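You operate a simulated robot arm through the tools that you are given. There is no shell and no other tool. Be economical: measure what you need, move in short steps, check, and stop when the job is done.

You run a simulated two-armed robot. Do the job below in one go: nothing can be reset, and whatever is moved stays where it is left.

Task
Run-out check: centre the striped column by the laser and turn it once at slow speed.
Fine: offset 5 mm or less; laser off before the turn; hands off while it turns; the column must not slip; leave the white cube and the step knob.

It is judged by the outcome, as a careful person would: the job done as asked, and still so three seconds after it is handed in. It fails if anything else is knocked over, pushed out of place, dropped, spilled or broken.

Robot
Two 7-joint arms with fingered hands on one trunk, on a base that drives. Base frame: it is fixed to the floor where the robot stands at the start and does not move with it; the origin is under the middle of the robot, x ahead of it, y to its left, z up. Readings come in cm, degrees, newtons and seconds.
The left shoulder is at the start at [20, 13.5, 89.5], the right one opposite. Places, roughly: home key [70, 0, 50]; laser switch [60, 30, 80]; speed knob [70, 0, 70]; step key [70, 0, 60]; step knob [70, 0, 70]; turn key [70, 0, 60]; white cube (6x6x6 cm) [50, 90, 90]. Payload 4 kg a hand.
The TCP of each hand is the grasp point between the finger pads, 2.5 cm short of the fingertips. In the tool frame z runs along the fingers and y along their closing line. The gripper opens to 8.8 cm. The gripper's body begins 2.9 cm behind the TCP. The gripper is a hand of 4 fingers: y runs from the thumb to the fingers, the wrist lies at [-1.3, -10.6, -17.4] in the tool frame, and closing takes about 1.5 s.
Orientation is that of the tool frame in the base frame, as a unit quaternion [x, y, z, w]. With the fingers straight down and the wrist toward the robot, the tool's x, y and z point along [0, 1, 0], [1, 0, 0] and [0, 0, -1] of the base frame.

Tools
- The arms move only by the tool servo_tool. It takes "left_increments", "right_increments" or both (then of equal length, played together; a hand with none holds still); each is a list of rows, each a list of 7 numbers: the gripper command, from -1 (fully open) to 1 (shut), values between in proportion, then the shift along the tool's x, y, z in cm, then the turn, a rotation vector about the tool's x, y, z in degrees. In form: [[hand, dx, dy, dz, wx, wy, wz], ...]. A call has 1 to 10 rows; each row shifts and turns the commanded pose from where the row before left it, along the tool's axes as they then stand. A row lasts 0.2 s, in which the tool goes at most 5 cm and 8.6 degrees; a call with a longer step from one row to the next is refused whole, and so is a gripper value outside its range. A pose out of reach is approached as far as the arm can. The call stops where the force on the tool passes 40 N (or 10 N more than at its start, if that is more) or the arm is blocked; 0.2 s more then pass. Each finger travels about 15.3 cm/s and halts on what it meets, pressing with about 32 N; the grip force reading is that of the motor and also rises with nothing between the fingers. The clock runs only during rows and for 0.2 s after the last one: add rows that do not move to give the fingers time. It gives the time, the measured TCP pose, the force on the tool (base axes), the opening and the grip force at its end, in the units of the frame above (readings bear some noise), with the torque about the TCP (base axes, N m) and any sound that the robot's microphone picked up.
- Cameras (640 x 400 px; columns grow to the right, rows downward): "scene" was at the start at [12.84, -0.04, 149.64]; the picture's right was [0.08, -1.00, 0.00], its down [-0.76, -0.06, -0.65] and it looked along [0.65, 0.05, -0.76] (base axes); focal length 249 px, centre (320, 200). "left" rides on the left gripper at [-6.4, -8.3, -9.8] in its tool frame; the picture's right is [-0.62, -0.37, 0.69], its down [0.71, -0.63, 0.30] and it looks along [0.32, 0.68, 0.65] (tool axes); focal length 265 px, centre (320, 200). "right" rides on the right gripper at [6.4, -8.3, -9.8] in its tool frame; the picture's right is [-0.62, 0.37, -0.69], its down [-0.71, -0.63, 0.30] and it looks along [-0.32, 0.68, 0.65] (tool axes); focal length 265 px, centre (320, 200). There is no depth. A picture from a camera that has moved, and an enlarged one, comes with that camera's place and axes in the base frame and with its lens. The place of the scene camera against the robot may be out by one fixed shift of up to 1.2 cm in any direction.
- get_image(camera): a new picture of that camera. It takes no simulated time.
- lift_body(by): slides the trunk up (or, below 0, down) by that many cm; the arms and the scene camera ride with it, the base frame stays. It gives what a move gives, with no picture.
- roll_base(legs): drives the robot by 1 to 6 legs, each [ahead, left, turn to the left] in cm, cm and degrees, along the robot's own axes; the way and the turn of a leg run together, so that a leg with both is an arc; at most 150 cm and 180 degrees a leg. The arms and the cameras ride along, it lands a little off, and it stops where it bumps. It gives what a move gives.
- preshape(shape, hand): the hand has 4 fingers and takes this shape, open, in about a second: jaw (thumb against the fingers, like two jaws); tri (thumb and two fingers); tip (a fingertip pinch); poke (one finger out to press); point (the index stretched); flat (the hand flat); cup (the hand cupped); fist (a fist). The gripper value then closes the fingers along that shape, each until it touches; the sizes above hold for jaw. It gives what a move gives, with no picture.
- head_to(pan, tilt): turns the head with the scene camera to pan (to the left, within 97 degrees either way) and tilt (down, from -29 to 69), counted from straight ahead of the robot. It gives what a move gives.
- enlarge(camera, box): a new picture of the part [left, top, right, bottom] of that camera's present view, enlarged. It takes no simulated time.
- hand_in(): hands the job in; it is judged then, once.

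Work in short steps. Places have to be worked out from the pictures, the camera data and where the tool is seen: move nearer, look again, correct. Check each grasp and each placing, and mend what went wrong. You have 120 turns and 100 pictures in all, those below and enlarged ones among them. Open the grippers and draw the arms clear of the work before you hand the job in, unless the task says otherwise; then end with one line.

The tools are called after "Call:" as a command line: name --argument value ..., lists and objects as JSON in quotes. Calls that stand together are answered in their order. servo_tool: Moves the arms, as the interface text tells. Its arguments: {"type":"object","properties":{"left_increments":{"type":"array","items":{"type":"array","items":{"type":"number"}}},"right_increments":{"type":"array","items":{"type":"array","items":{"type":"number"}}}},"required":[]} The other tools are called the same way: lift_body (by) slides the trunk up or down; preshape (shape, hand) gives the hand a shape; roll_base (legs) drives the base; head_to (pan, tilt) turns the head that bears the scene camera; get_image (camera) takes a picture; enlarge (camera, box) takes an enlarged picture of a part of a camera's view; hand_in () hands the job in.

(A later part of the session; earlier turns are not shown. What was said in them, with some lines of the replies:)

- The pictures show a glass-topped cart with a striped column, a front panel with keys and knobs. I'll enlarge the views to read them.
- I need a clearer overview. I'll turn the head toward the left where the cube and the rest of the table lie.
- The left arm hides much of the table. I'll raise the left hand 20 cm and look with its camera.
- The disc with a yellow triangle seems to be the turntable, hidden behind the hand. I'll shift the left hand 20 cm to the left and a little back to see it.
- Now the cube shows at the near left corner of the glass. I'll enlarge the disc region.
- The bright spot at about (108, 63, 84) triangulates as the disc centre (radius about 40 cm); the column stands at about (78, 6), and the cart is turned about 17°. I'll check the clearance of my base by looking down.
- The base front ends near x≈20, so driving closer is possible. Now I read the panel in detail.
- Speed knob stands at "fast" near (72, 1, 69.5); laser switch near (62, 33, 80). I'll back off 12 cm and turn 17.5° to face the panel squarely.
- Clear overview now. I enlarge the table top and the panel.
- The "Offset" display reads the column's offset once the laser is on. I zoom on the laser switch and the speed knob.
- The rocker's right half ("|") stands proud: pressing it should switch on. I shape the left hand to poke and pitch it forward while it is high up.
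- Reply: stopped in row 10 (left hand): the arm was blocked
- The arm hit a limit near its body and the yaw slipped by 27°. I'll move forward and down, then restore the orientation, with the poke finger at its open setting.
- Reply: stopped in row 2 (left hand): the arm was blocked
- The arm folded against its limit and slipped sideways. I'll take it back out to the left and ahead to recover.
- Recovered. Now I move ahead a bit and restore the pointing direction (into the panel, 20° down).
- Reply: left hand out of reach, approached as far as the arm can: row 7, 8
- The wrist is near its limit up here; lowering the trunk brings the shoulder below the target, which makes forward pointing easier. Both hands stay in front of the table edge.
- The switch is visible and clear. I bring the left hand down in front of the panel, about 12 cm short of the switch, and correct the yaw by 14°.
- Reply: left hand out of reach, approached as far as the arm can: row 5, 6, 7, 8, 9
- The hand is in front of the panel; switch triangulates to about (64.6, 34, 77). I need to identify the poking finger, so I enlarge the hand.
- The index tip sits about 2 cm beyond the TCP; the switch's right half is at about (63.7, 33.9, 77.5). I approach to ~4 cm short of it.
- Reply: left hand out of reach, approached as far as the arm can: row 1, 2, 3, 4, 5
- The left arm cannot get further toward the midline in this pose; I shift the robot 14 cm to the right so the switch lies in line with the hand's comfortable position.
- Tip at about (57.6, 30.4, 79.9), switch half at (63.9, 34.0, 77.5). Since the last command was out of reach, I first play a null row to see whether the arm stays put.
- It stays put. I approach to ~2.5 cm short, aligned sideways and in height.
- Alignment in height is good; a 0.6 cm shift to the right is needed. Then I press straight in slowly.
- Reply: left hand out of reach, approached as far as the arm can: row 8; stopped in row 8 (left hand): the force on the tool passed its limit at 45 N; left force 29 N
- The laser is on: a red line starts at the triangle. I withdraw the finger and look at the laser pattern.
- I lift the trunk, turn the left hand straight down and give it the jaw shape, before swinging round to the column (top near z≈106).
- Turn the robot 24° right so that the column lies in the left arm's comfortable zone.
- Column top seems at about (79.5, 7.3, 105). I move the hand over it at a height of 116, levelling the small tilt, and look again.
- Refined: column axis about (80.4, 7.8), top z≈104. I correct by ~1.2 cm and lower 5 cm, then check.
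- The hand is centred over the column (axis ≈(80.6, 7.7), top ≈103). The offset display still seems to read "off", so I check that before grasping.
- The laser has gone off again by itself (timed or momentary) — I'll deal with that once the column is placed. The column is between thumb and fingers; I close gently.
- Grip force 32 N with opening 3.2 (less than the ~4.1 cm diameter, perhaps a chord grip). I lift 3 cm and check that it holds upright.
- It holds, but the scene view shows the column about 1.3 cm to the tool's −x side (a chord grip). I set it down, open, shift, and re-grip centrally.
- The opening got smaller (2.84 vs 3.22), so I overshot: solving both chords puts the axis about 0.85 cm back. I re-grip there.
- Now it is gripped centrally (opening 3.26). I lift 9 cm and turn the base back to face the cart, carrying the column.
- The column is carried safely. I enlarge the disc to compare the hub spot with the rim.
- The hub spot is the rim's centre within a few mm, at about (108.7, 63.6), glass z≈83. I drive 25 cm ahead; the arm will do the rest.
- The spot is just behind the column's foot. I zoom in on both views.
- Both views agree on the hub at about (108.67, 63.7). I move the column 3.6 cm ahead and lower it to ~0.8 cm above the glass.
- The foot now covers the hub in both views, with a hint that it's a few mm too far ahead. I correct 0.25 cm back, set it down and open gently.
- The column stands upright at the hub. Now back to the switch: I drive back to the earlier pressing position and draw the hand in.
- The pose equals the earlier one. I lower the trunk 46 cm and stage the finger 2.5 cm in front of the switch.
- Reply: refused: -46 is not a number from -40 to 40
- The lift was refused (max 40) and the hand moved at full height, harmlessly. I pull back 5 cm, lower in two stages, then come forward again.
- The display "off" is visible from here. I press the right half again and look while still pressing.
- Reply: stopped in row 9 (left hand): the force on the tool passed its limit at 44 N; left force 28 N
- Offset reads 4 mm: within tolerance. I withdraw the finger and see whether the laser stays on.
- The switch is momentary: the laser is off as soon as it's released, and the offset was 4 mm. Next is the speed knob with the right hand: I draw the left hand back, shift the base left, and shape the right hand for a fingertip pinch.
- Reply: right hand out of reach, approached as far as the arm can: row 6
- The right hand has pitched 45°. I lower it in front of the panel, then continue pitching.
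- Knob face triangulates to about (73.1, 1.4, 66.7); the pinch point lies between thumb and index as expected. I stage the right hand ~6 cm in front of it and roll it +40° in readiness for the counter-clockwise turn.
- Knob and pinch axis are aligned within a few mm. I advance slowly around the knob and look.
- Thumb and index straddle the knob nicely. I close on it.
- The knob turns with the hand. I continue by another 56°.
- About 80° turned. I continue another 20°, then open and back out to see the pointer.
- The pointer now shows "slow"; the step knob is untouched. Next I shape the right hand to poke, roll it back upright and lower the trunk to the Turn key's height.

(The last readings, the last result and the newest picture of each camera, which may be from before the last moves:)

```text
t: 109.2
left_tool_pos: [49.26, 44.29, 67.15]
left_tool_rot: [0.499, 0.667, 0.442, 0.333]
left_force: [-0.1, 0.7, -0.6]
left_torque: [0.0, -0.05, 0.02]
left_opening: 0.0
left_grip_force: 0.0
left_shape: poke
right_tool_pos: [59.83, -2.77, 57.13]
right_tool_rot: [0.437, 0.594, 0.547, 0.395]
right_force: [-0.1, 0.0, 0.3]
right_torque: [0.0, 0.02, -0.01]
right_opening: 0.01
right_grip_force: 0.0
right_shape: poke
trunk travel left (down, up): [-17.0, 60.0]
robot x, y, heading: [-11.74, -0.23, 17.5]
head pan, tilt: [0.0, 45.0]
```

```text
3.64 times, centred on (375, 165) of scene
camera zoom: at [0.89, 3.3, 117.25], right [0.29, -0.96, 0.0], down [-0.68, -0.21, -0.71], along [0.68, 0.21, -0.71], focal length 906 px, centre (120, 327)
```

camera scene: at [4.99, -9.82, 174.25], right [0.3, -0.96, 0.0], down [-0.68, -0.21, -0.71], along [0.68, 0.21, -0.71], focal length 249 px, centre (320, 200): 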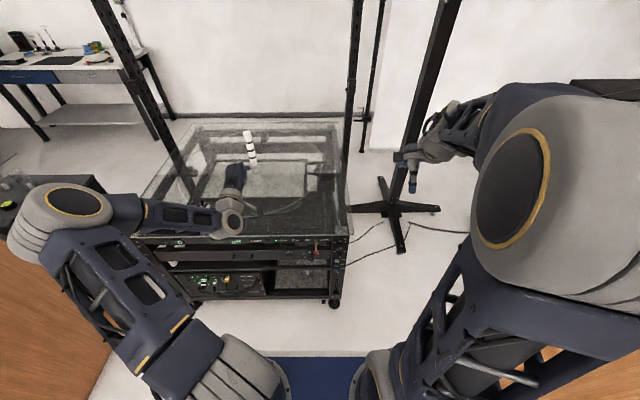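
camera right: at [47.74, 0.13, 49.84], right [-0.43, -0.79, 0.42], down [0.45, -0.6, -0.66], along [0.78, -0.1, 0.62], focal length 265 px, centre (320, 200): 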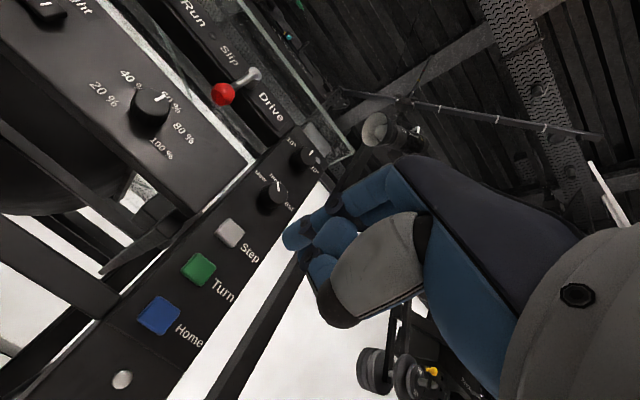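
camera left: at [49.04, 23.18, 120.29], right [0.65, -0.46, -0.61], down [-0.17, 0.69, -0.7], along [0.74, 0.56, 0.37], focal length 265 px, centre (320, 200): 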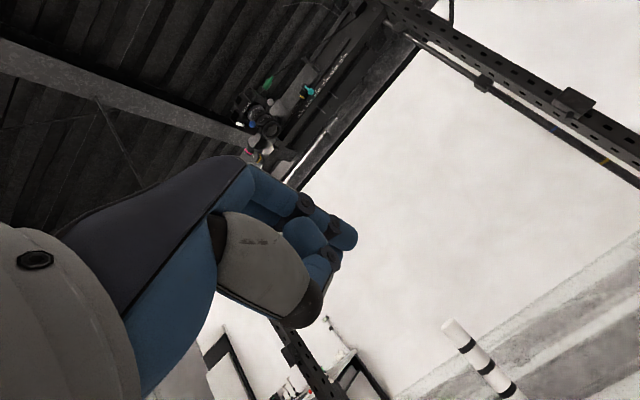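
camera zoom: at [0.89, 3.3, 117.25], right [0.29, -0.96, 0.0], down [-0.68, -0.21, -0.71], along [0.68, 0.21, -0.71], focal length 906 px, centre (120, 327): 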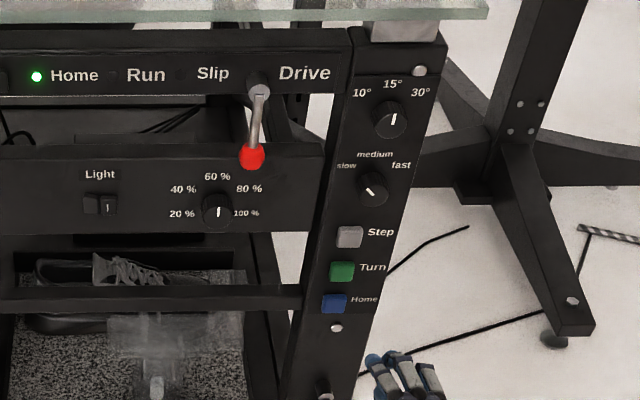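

The Turn key triangulates to (73.9, 2.6, 56); the finger tip is lined up with it. I advance 10 cm and check.

Call:
servo_tool --right_increments '[[-1, 0, 0, 2.5, 0, 0, 0], [-1, 0, 0.1, 2.5, 0, 0, 0], [-1, 0, 0.1, 2.5, 0, 0, 0], [-1, 0, 0, 2.5, 0, 0, 0], [-1, 0, 0, 0, 0, 0, 0]]'

Call:
enlarge --camera "right" --box '[160, 140, 360, 340]'

Call:
enlarge --camera "scene" --box '[350, 150, 410, 210]'

```text
t: 110.3
left_tool_pos: [49.31, 44.15, 67.25]
left_tool_rot: [0.5, 0.667, 0.44, 0.332]
left_force: [0.0, -0.3, 0.2]
left_torque: [-0.01, -0.01, 0.0]
left_opening: 0.01
left_grip_force: 0.1
left_shape: poke
right_tool_pos: [69.23, 0.31, 56.33]
right_tool_rot: [0.437, 0.595, 0.547, 0.394]
right_force: [-0.8, 1.0, 0.8]
right_torque: [-0.01, 0.02, 0.03]
right_opening: 0.01
right_grip_force: 0.2
right_shape: poke
trunk travel left (down, up): [-17.0, 60.0]
robot x, y, heading: [-11.45, -0.42, 17.4]
head pan, tilt: [0.0, 45.0]
```

```text
2.00 times, centred on (260, 240) of right
camera zoom: at [57.2, 3.24, 49.02], right [-0.43, -0.79, 0.42], down [0.45, -0.6, -0.66], along [0.78, -0.1, 0.62], focal length 531 px, centre (440, 120)
```

zoom: 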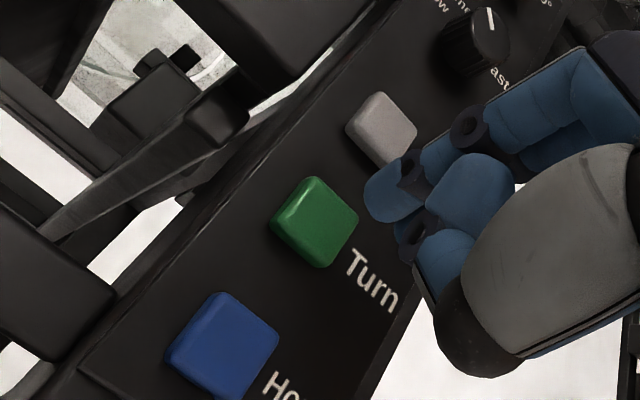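

```text
6.67 times, centred on (380, 180) of scene
camera zoom: at [0.89, 3.3, 117.25], right [0.29, -0.96, 0.0], down [-0.68, -0.21, -0.71], along [0.68, 0.21, -0.71], focal length 1661 px, centre (-80, 333)
```

zoom: 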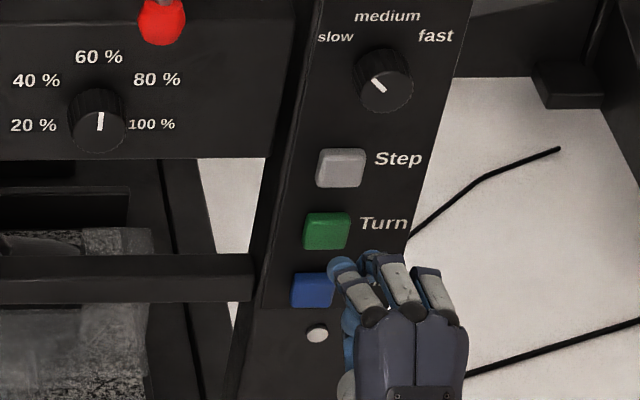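

Aligned (≤2.5 mm). I press the Turn key until the force rises, and withdraw at once afterwards.

Call:
servo_tool --right_increments '[[-1, 0.1, 0, 0.6, 0, 0, 0], [-1, 0.1, 0, 0.6, 0, 0, 0], [-1, 0, 0.05, 0.6, 0, 0, 0], [-1, 0, 0.05, 0.5, 0, 0, 0], [-1, 0, 0, 0.4, 0, 0, 0], [-1, 0, 0, 0.3, 0, 0, 0], [-1, 0, 0, 0.3, 0, 0, 0], [-1, 0, 0, 0.3, 0, 0, 0], [-1, 0, 0, 0.3, 0, 0, 0], [-1, 0, 0, 0.3, 0, 0, 0]]'

Call:
servo_tool --right_increments '[[-1, 0, 0, -2, 0, 0, 0], [-1, 0, 0, -3, 0, 0, 0], [-1, 0, 0, -4, 0, 0, 0], [-1, 0, 0, 0, 0, 0, 0]]'

Call:
enlarge --camera "scene" --box '[190, 50, 410, 210]'

```text
t: 112.1
left_tool_pos: [49.23, 44.16, 67.15]
left_tool_rot: [0.5, 0.667, 0.442, 0.333]
left_force: [0.4, -1.0, -0.4]
left_torque: [0.0, 0.0, -0.04]
left_opening: 0.0
left_grip_force: 0.1
left_shape: poke
right_tool_pos: [72.02, 1.41, 56.21]
right_tool_rot: [0.436, 0.594, 0.549, 0.395]
right_force: [-15.2, -5.3, 0.8]
right_torque: [0.01, -0.03, 0.07]
right_opening: 0.0
right_grip_force: 0.1
right_shape: poke
trunk travel left (down, up): [-17.0, 60.0]
robot x, y, heading: [-12.11, 0.07, 17.0]
head pan, tilt: [0.0, 45.0]
heard: click
stopped in row 8 (right hand): the force on the tool passed its limit at 48 N (the readings are from after the stop); the commanded pose is now the measured one
```

```text
t: 113.1
left_tool_pos: [49.38, 44.29, 67.13]
left_tool_rot: [0.501, 0.667, 0.44, 0.333]
left_force: [0.5, 0.0, 0.3]
left_torque: [-0.01, 0.0, -0.02]
left_opening: 0.0
left_grip_force: 0.1
left_shape: poke
right_tool_pos: [63.97, -1.27, 56.92]
right_tool_rot: [0.437, 0.594, 0.549, 0.395]
right_force: [-0.2, 0.4, 0.8]
right_torque: [0.0, 0.02, -0.02]
right_opening: 0.0
right_grip_force: 0.1
right_shape: poke
trunk travel left (down, up): [-17.0, 60.0]
robot x, y, heading: [-11.81, 0.01, 17.1]
head pan, tilt: [0.0, 45.0]
```

```text
2.50 times, centred on (300, 130) of scene
camera zoom: at [0.86, 3.29, 117.25], right [0.29, -0.96, 0.0], down [-0.68, -0.21, -0.71], along [0.68, 0.21, -0.71], focal length 623 px, centre (370, 375)
```

zoom: 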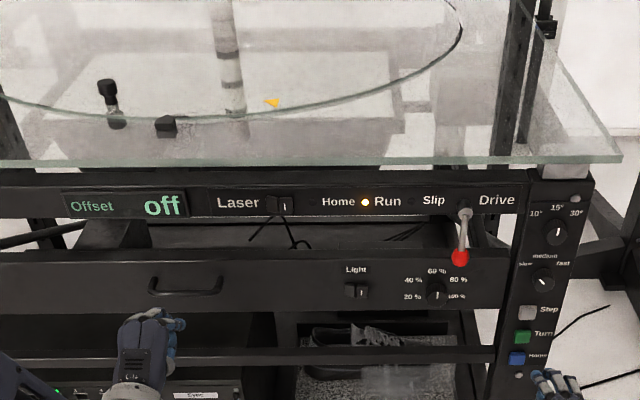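

Click heard, the Run lamp is lit and the disc is turning (laser off, Slip dark). I draw the hands back a little more and wait.

Call:
servo_tool --right_increments '[[-1, 0, 0, -2, 0, 0, 0], [-1, 0, 0, 0, 0, 0, 0], [-1, 0, 0, 0, 0, 0, 0], [-1, 0, 0, 0, 0, 0, 0], [-1, 0, 0, 0, 0, 0, 0], [-1, 0, 0, 0, 0, 0, 0], [-1, 0, 0, 0, 0, 0, 0], [-1, 0, 0, 0, 0, 0, 0], [-1, 0, 0, 0, 0, 0, 0], [-1, 0, 0, 0, 0, 0, 0]]'

Call:
servo_tool --right_increments '[[-1, 0, 0, 0, 0, 0, 0], [-1, 0, 0, 0, 0, 0, 0], [-1, 0, 0, 0, 0, 0, 0], [-1, 0, 0, 0, 0, 0, 0], [-1, 0, 0, 0, 0, 0, 0], [-1, 0, 0, 0, 0, 0, 0], [-1, 0, 0, 0, 0, 0, 0], [-1, 0, 0, 0, 0, 0, 0], [-1, 0, 0, 0, 0, 0, 0], [-1, 0, 0, 0, 0, 0, 0]]'

Call:
servo_tool --right_increments '[[-1, 0, 0, 0, 0, 0, 0], [-1, 0, 0, 0, 0, 0, 0], [-1, 0, 0, 0, 0, 0, 0], [-1, 0, 0, 0, 0, 0, 0], [-1, 0, 0, 0, 0, 0, 0], [-1, 0, 0, 0, 0, 0, 0], [-1, 0, 0, 0, 0, 0, 0], [-1, 0, 0, 0, 0, 0, 0], [-1, 0, 0, 0, 0, 0, 0], [-1, 0, 0, 0, 0, 0, 0]]'

Call:
servo_tool --right_increments '[[-1, 0, 0, 0, 0, 0, 0], [-1, 0, 0, 0, 0, 0, 0], [-1, 0, 0, 0, 0, 0, 0], [-1, 0, 0, 0, 0, 0, 0], [-1, 0, 0, 0, 0, 0, 0], [-1, 0, 0, 0, 0, 0, 0], [-1, 0, 0, 0, 0, 0, 0], [-1, 0, 0, 0, 0, 0, 0], [-1, 0, 0, 0, 0, 0, 0], [-1, 0, 0, 0, 0, 0, 0]]'

Call:
get_image --camera "scene"

```text
t: 115.3
left_tool_pos: [49.36, 44.25, 67.23]
left_tool_rot: [0.501, 0.667, 0.44, 0.333]
left_force: [-0.1, -0.4, -0.5]
left_torque: [0.0, 0.0, 0.02]
left_opening: 0.0
left_grip_force: 0.0
left_shape: poke
right_tool_pos: [62.08, -2.06, 57.34]
right_tool_rot: [0.437, 0.594, 0.548, 0.395]
right_force: [0.2, -0.8, 0.5]
right_torque: [0.0, 0.02, -0.01]
right_opening: 0.03
right_grip_force: 0.1
right_shape: poke
trunk travel left (down, up): [-17.0, 60.0]
robot x, y, heading: [-11.45, -0.33, 17.1]
head pan, tilt: [0.0, 45.0]
```

```text
t: 117.5
left_tool_pos: [49.31, 44.21, 67.13]
left_tool_rot: [0.501, 0.667, 0.44, 0.333]
left_force: [0.4, -0.4, -0.2]
left_torque: [0.01, 0.04, 0.0]
left_opening: 0.0
left_grip_force: 0.1
left_shape: poke
right_tool_pos: [61.99, -2.04, 57.13]
right_tool_rot: [0.436, 0.594, 0.549, 0.394]
right_force: [0.0, 0.0, 0.4]
right_torque: [-0.02, 0.0, -0.02]
right_opening: 0.01
right_grip_force: 0.2
right_shape: poke
trunk travel left (down, up): [-17.0, 60.0]
robot x, y, heading: [-11.71, -0.39, 17.1]
head pan, tilt: [0.0, 45.0]
```

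```text
t: 119.7
left_tool_pos: [49.39, 44.3, 67.13]
left_tool_rot: [0.5, 0.667, 0.441, 0.333]
left_force: [0.2, -0.1, -0.5]
left_torque: [-0.02, -0.01, -0.01]
left_opening: 0.0
left_grip_force: 0.0
left_shape: poke
right_tool_pos: [62.01, -2.07, 57.23]
right_tool_rot: [0.436, 0.594, 0.549, 0.394]
right_force: [0.1, 0.1, 0.4]
right_torque: [0.0, -0.02, -0.04]
right_opening: 0.0
right_grip_force: 0.1
right_shape: poke
trunk travel left (down, up): [-17.0, 60.0]
robot x, y, heading: [-11.88, -0.15, 17.1]
head pan, tilt: [0.0, 45.0]
```

```text
t: 121.9
left_tool_pos: [49.34, 44.2, 67.14]
left_tool_rot: [0.5, 0.666, 0.441, 0.333]
left_force: [-0.3, 0.2, 0.1]
left_torque: [0.04, -0.01, -0.01]
left_opening: 0.0
left_grip_force: 0.1
left_shape: poke
right_tool_pos: [62.02, -1.97, 57.37]
right_tool_rot: [0.436, 0.594, 0.549, 0.395]
right_force: [0.0, 0.0, -0.2]
right_torque: [0.0, 0.0, -0.02]
right_opening: 0.0
right_grip_force: 0.1
right_shape: poke
trunk travel left (down, up): [-17.0, 60.0]
robot x, y, heading: [-11.53, -0.3, 17.1]
head pan, tilt: [0.0, 45.0]
```

```text
12 pictures are left
camera scene: at [0.86, 3.29, 117.25], right [0.29, -0.96, 0.0], down [-0.68, -0.21, -0.71], along [0.68, 0.21, -0.71], focal length 249 px, centre (320, 200)
```

scene: 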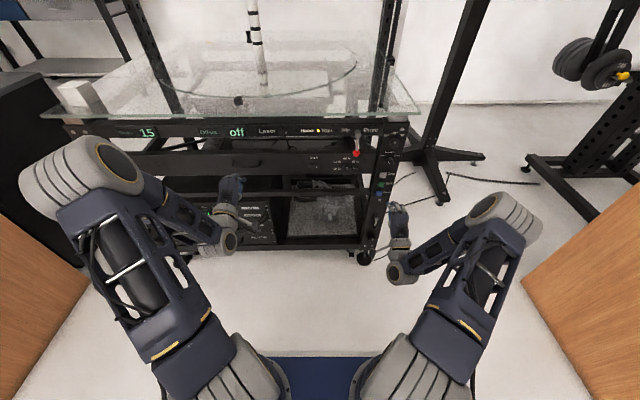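

Still turning (counter at 15), column upright. I raise the trunk for a better view (hands well in front of the edge) and keep waiting.

Call:
lift_body --by 30

Call:
servo_tool --right_increments '[[-1, 0, 0, 0, 0, 0, 0], [-1, 0, 0, 0, 0, 0, 0], [-1, 0, 0, 0, 0, 0, 0], [-1, 0, 0, 0, 0, 0, 0], [-1, 0, 0, 0, 0, 0, 0], [-1, 0, 0, 0, 0, 0, 0], [-1, 0, 0, 0, 0, 0, 0], [-1, 0, 0, 0, 0, 0, 0], [-1, 0, 0, 0, 0, 0, 0], [-1, 0, 0, 0, 0, 0, 0]]'

Call:
servo_tool --right_increments '[[-1, 0, 0, 0, 0, 0, 0], [-1, 0, 0, 0, 0, 0, 0], [-1, 0, 0, 0, 0, 0, 0], [-1, 0, 0, 0, 0, 0, 0], [-1, 0, 0, 0, 0, 0, 0], [-1, 0, 0, 0, 0, 0, 0], [-1, 0, 0, 0, 0, 0, 0], [-1, 0, 0, 0, 0, 0, 0], [-1, 0, 0, 0, 0, 0, 0], [-1, 0, 0, 0, 0, 0, 0]]'

Call:
servo_tool --right_increments '[[-1, 0, 0, 0, 0, 0, 0], [-1, 0, 0, 0, 0, 0, 0], [-1, 0, 0, 0, 0, 0, 0], [-1, 0, 0, 0, 0, 0, 0], [-1, 0, 0, 0, 0, 0, 0], [-1, 0, 0, 0, 0, 0, 0], [-1, 0, 0, 0, 0, 0, 0], [-1, 0, 0, 0, 0, 0, 0], [-1, 0, 0, 0, 0, 0, 0], [-1, 0, 0, 0, 0, 0, 0]]'

Call:
servo_tool --right_increments '[[-1, 0, 0, 0, 0, 0, 0], [-1, 0, 0, 0, 0, 0, 0], [-1, 0, 0, 0, 0, 0, 0], [-1, 0, 0, 0, 0, 0, 0], [-1, 0, 0, 0, 0, 0, 0], [-1, 0, 0, 0, 0, 0, 0], [-1, 0, 0, 0, 0, 0, 0], [-1, 0, 0, 0, 0, 0, 0], [-1, 0, 0, 0, 0, 0, 0], [-1, 0, 0, 0, 0, 0, 0]]'

Call:
enlarge --camera "scene" --box '[90, 70, 420, 250]'

```text
t: 124.9
left_tool_pos: [49.26, 44.23, 97.01]
left_tool_rot: [0.501, 0.666, 0.441, 0.334]
left_force: [-0.3, 0.3, -0.3]
left_torque: [0.0, 0.03, -0.01]
left_opening: 0.0
left_grip_force: 0.0
left_shape: poke
right_tool_pos: [61.94, -1.98, 87.23]
right_tool_rot: [0.437, 0.593, 0.548, 0.395]
right_force: [0.5, -0.6, 0.0]
right_torque: [0.0, 0.0, 0.0]
right_opening: 0.01
right_grip_force: 0.0
right_shape: poke
trunk travel left (down, up): [-47.0, 30.0]
robot x, y, heading: [-11.84, -0.18, 17.3]
head pan, tilt: [0.0, 45.0]
```

```text
t: 127.1
left_tool_pos: [49.35, 44.35, 97.07]
left_tool_rot: [0.5, 0.667, 0.44, 0.333]
left_force: [0.3, 0.6, 0.7]
left_torque: [0.03, 0.0, 0.04]
left_opening: 0.0
left_grip_force: 0.0
left_shape: poke
right_tool_pos: [61.87, -1.99, 87.21]
right_tool_rot: [0.436, 0.594, 0.549, 0.395]
right_force: [0.5, 0.0, 0.2]
right_torque: [-0.04, 0.02, 0.0]
right_opening: 0.01
right_grip_force: 0.1
right_shape: poke
trunk travel left (down, up): [-47.0, 30.0]
robot x, y, heading: [-11.66, -0.57, 17.0]
head pan, tilt: [0.0, 45.0]
```

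```text
t: 129.3
left_tool_pos: [49.37, 44.25, 97.25]
left_tool_rot: [0.5, 0.667, 0.441, 0.333]
left_force: [0.3, -0.3, -0.7]
left_torque: [-0.01, 0.02, -0.02]
left_opening: 0.0
left_grip_force: 0.0
left_shape: poke
right_tool_pos: [62.01, -1.89, 87.33]
right_tool_rot: [0.437, 0.594, 0.548, 0.394]
right_force: [0.0, -0.4, -0.2]
right_torque: [-0.02, 0.0, 0.01]
right_opening: 0.0
right_grip_force: 0.0
right_shape: poke
trunk travel left (down, up): [-47.0, 30.0]
robot x, y, heading: [-11.71, -0.07, 17.1]
head pan, tilt: [0.0, 45.0]
```

```text
t: 131.5
left_tool_pos: [49.33, 44.24, 97.13]
left_tool_rot: [0.501, 0.667, 0.439, 0.333]
left_force: [0.4, 0.2, 0.0]
left_torque: [0.0, 0.0, -0.01]
left_opening: 0.0
left_grip_force: 0.0
left_shape: poke
right_tool_pos: [62.02, -2.07, 87.25]
right_tool_rot: [0.435, 0.594, 0.55, 0.394]
right_force: [0.0, 0.5, -0.6]
right_torque: [-0.01, 0.02, 0.03]
right_opening: 0.01
right_grip_force: 0.1
right_shape: poke
trunk travel left (down, up): [-47.0, 30.0]
robot x, y, heading: [-11.79, -0.13, 17.3]
head pan, tilt: [0.0, 45.0]
```

```text
t: 133.7
left_tool_pos: [49.24, 44.18, 97.11]
left_tool_rot: [0.5, 0.667, 0.441, 0.333]
left_force: [0.9, 0.2, -1.3]
left_torque: [0.0, -0.04, -0.01]
left_opening: 0.0
left_grip_force: 0.0
left_shape: poke
right_tool_pos: [61.98, -1.97, 87.3]
right_tool_rot: [0.436, 0.594, 0.549, 0.394]
right_force: [-0.7, -0.3, 0.7]
right_torque: [0.04, 0.0, -0.01]
right_opening: 0.0
right_grip_force: 0.1
right_shape: poke
trunk travel left (down, up): [-47.0, 30.0]
robot x, y, heading: [-11.61, 0.21, 17.2]
head pan, tilt: [0.0, 45.0]
```

```text
1.94 times, centred on (255, 160) of scene
camera zoom: at [0.86, 3.29, 147.25], right [0.29, -0.96, 0.0], down [-0.68, -0.21, -0.71], along [0.68, 0.21, -0.71], focal length 483 px, centre (446, 278)
```

zoom: 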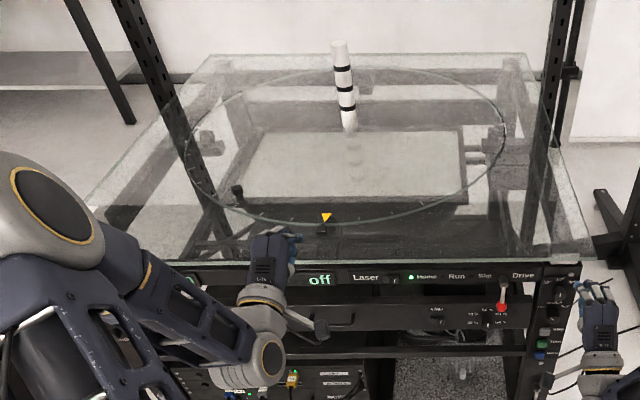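

The turn is complete: Home lamp is green again, Run and Slip are dark, the triangle is back at its mark, the column upright. I drive back, open both hands and take a last look.

Call:
roll_base --legs '[[-20, 0, 0]]'

Call:
preshape --hand "left" --shape "jaw"

Call:
preshape --hand "right" --shape "jaw"

Call:
enlarge --camera "scene" --box '[110, 60, 400, 220]'

Call:
enlarge --camera "scene" --box '[280, 160, 400, 230]'

```text
t: 135.3
left_tool_pos: [30.14, 38.4, 97.17]
left_tool_rot: [0.5, 0.668, 0.441, 0.332]
left_force: [0.1, -0.5, -0.2]
left_torque: [0.0, 0.02, 0.01]
left_opening: 0.0
left_grip_force: 0.0
left_shape: poke
right_tool_pos: [42.85, -7.84, 87.25]
right_tool_rot: [0.435, 0.595, 0.55, 0.393]
right_force: [-0.8, -1.0, 0.8]
right_torque: [0.0, -0.01, -0.01]
right_opening: 0.02
right_grip_force: 0.2
right_shape: poke
trunk travel left (down, up): [-47.0, 30.0]
robot x, y, heading: [-30.96, -6.11, 17.1]
head pan, tilt: [0.0, 45.0]
```

```text
t: 136.2
left_tool_pos: [30.17, 38.33, 97.21]
left_tool_rot: [0.5, 0.667, 0.441, 0.332]
left_force: [0.9, 1.0, 0.9]
left_torque: [-0.01, 0.0, 0.0]
left_opening: 8.8
left_grip_force: 0.1
left_shape: jaw
right_tool_pos: [42.83, -7.75, 87.13]
right_tool_rot: [0.436, 0.593, 0.549, 0.395]
right_force: [-0.5, 0.1, -0.1]
right_torque: [0.0, 0.02, 0.0]
right_opening: 0.0
right_grip_force: 0.0
right_shape: poke
trunk travel left (down, up): [-47.0, 30.0]
robot x, y, heading: [-30.83, -6.08, 17.1]
head pan, tilt: [0.0, 45.0]
```

```text
t: 137.1
left_tool_pos: [30.09, 38.36, 97.05]
left_tool_rot: [0.5, 0.668, 0.441, 0.332]
left_force: [0.2, -0.5, -0.3]
left_torque: [-0.01, -0.01, -0.02]
left_opening: 8.78
left_grip_force: 0.3
left_shape: jaw
right_tool_pos: [42.91, -7.87, 87.23]
right_tool_rot: [0.436, 0.594, 0.549, 0.394]
right_force: [0.2, 0.6, -0.3]
right_torque: [-0.01, -0.01, 0.0]
right_opening: 8.82
right_grip_force: 0.1
right_shape: jaw
trunk travel left (down, up): [-47.0, 30.0]
robot x, y, heading: [-30.79, -6.19, 17.2]
head pan, tilt: [0.0, 45.0]
```

```text
2.21 times, centred on (255, 140) of scene
camera zoom: at [-18.31, -2.62, 147.25], right [0.3, -0.96, 0.0], down [-0.68, -0.21, -0.71], along [0.68, 0.21, -0.71], focal length 550 px, centre (463, 332)
```

zoom: 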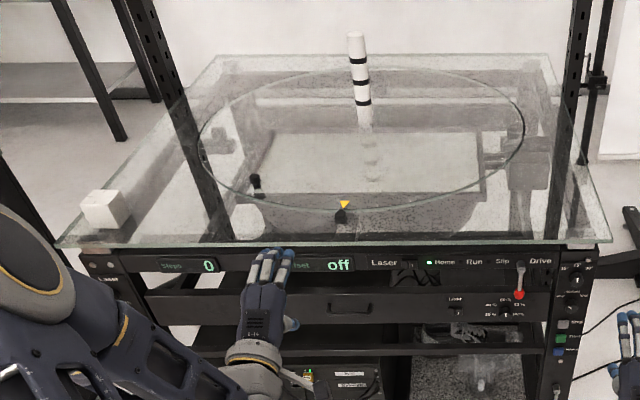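

```text
5.33 times, centred on (340, 195) of scene
camera zoom: at [-18.31, -2.62, 147.25], right [0.3, -0.96, 0.0], down [-0.68, -0.21, -0.71], along [0.68, 0.21, -0.71], focal length 1329 px, centre (213, 227)
```

zoom: 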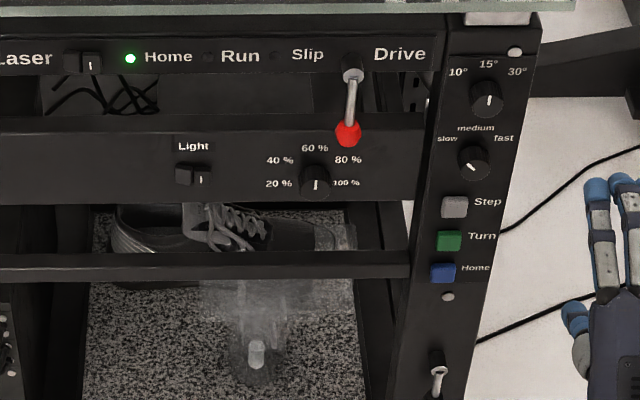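

Everything is as asked: one full turn done, home lamp lit, no slip, laser off, cube and step knob untouched, hands clear and open. I hand in.

Call:
hand_in

```text
The job is handed in.
```

The run-out check is done: the laser read a 4 mm offset with the column on the hub, and the column then made one full turn at slow speed with the laser off and hands off. The Slip lamp was dark whenever I checked it, and the white cube and step knob were left alone.
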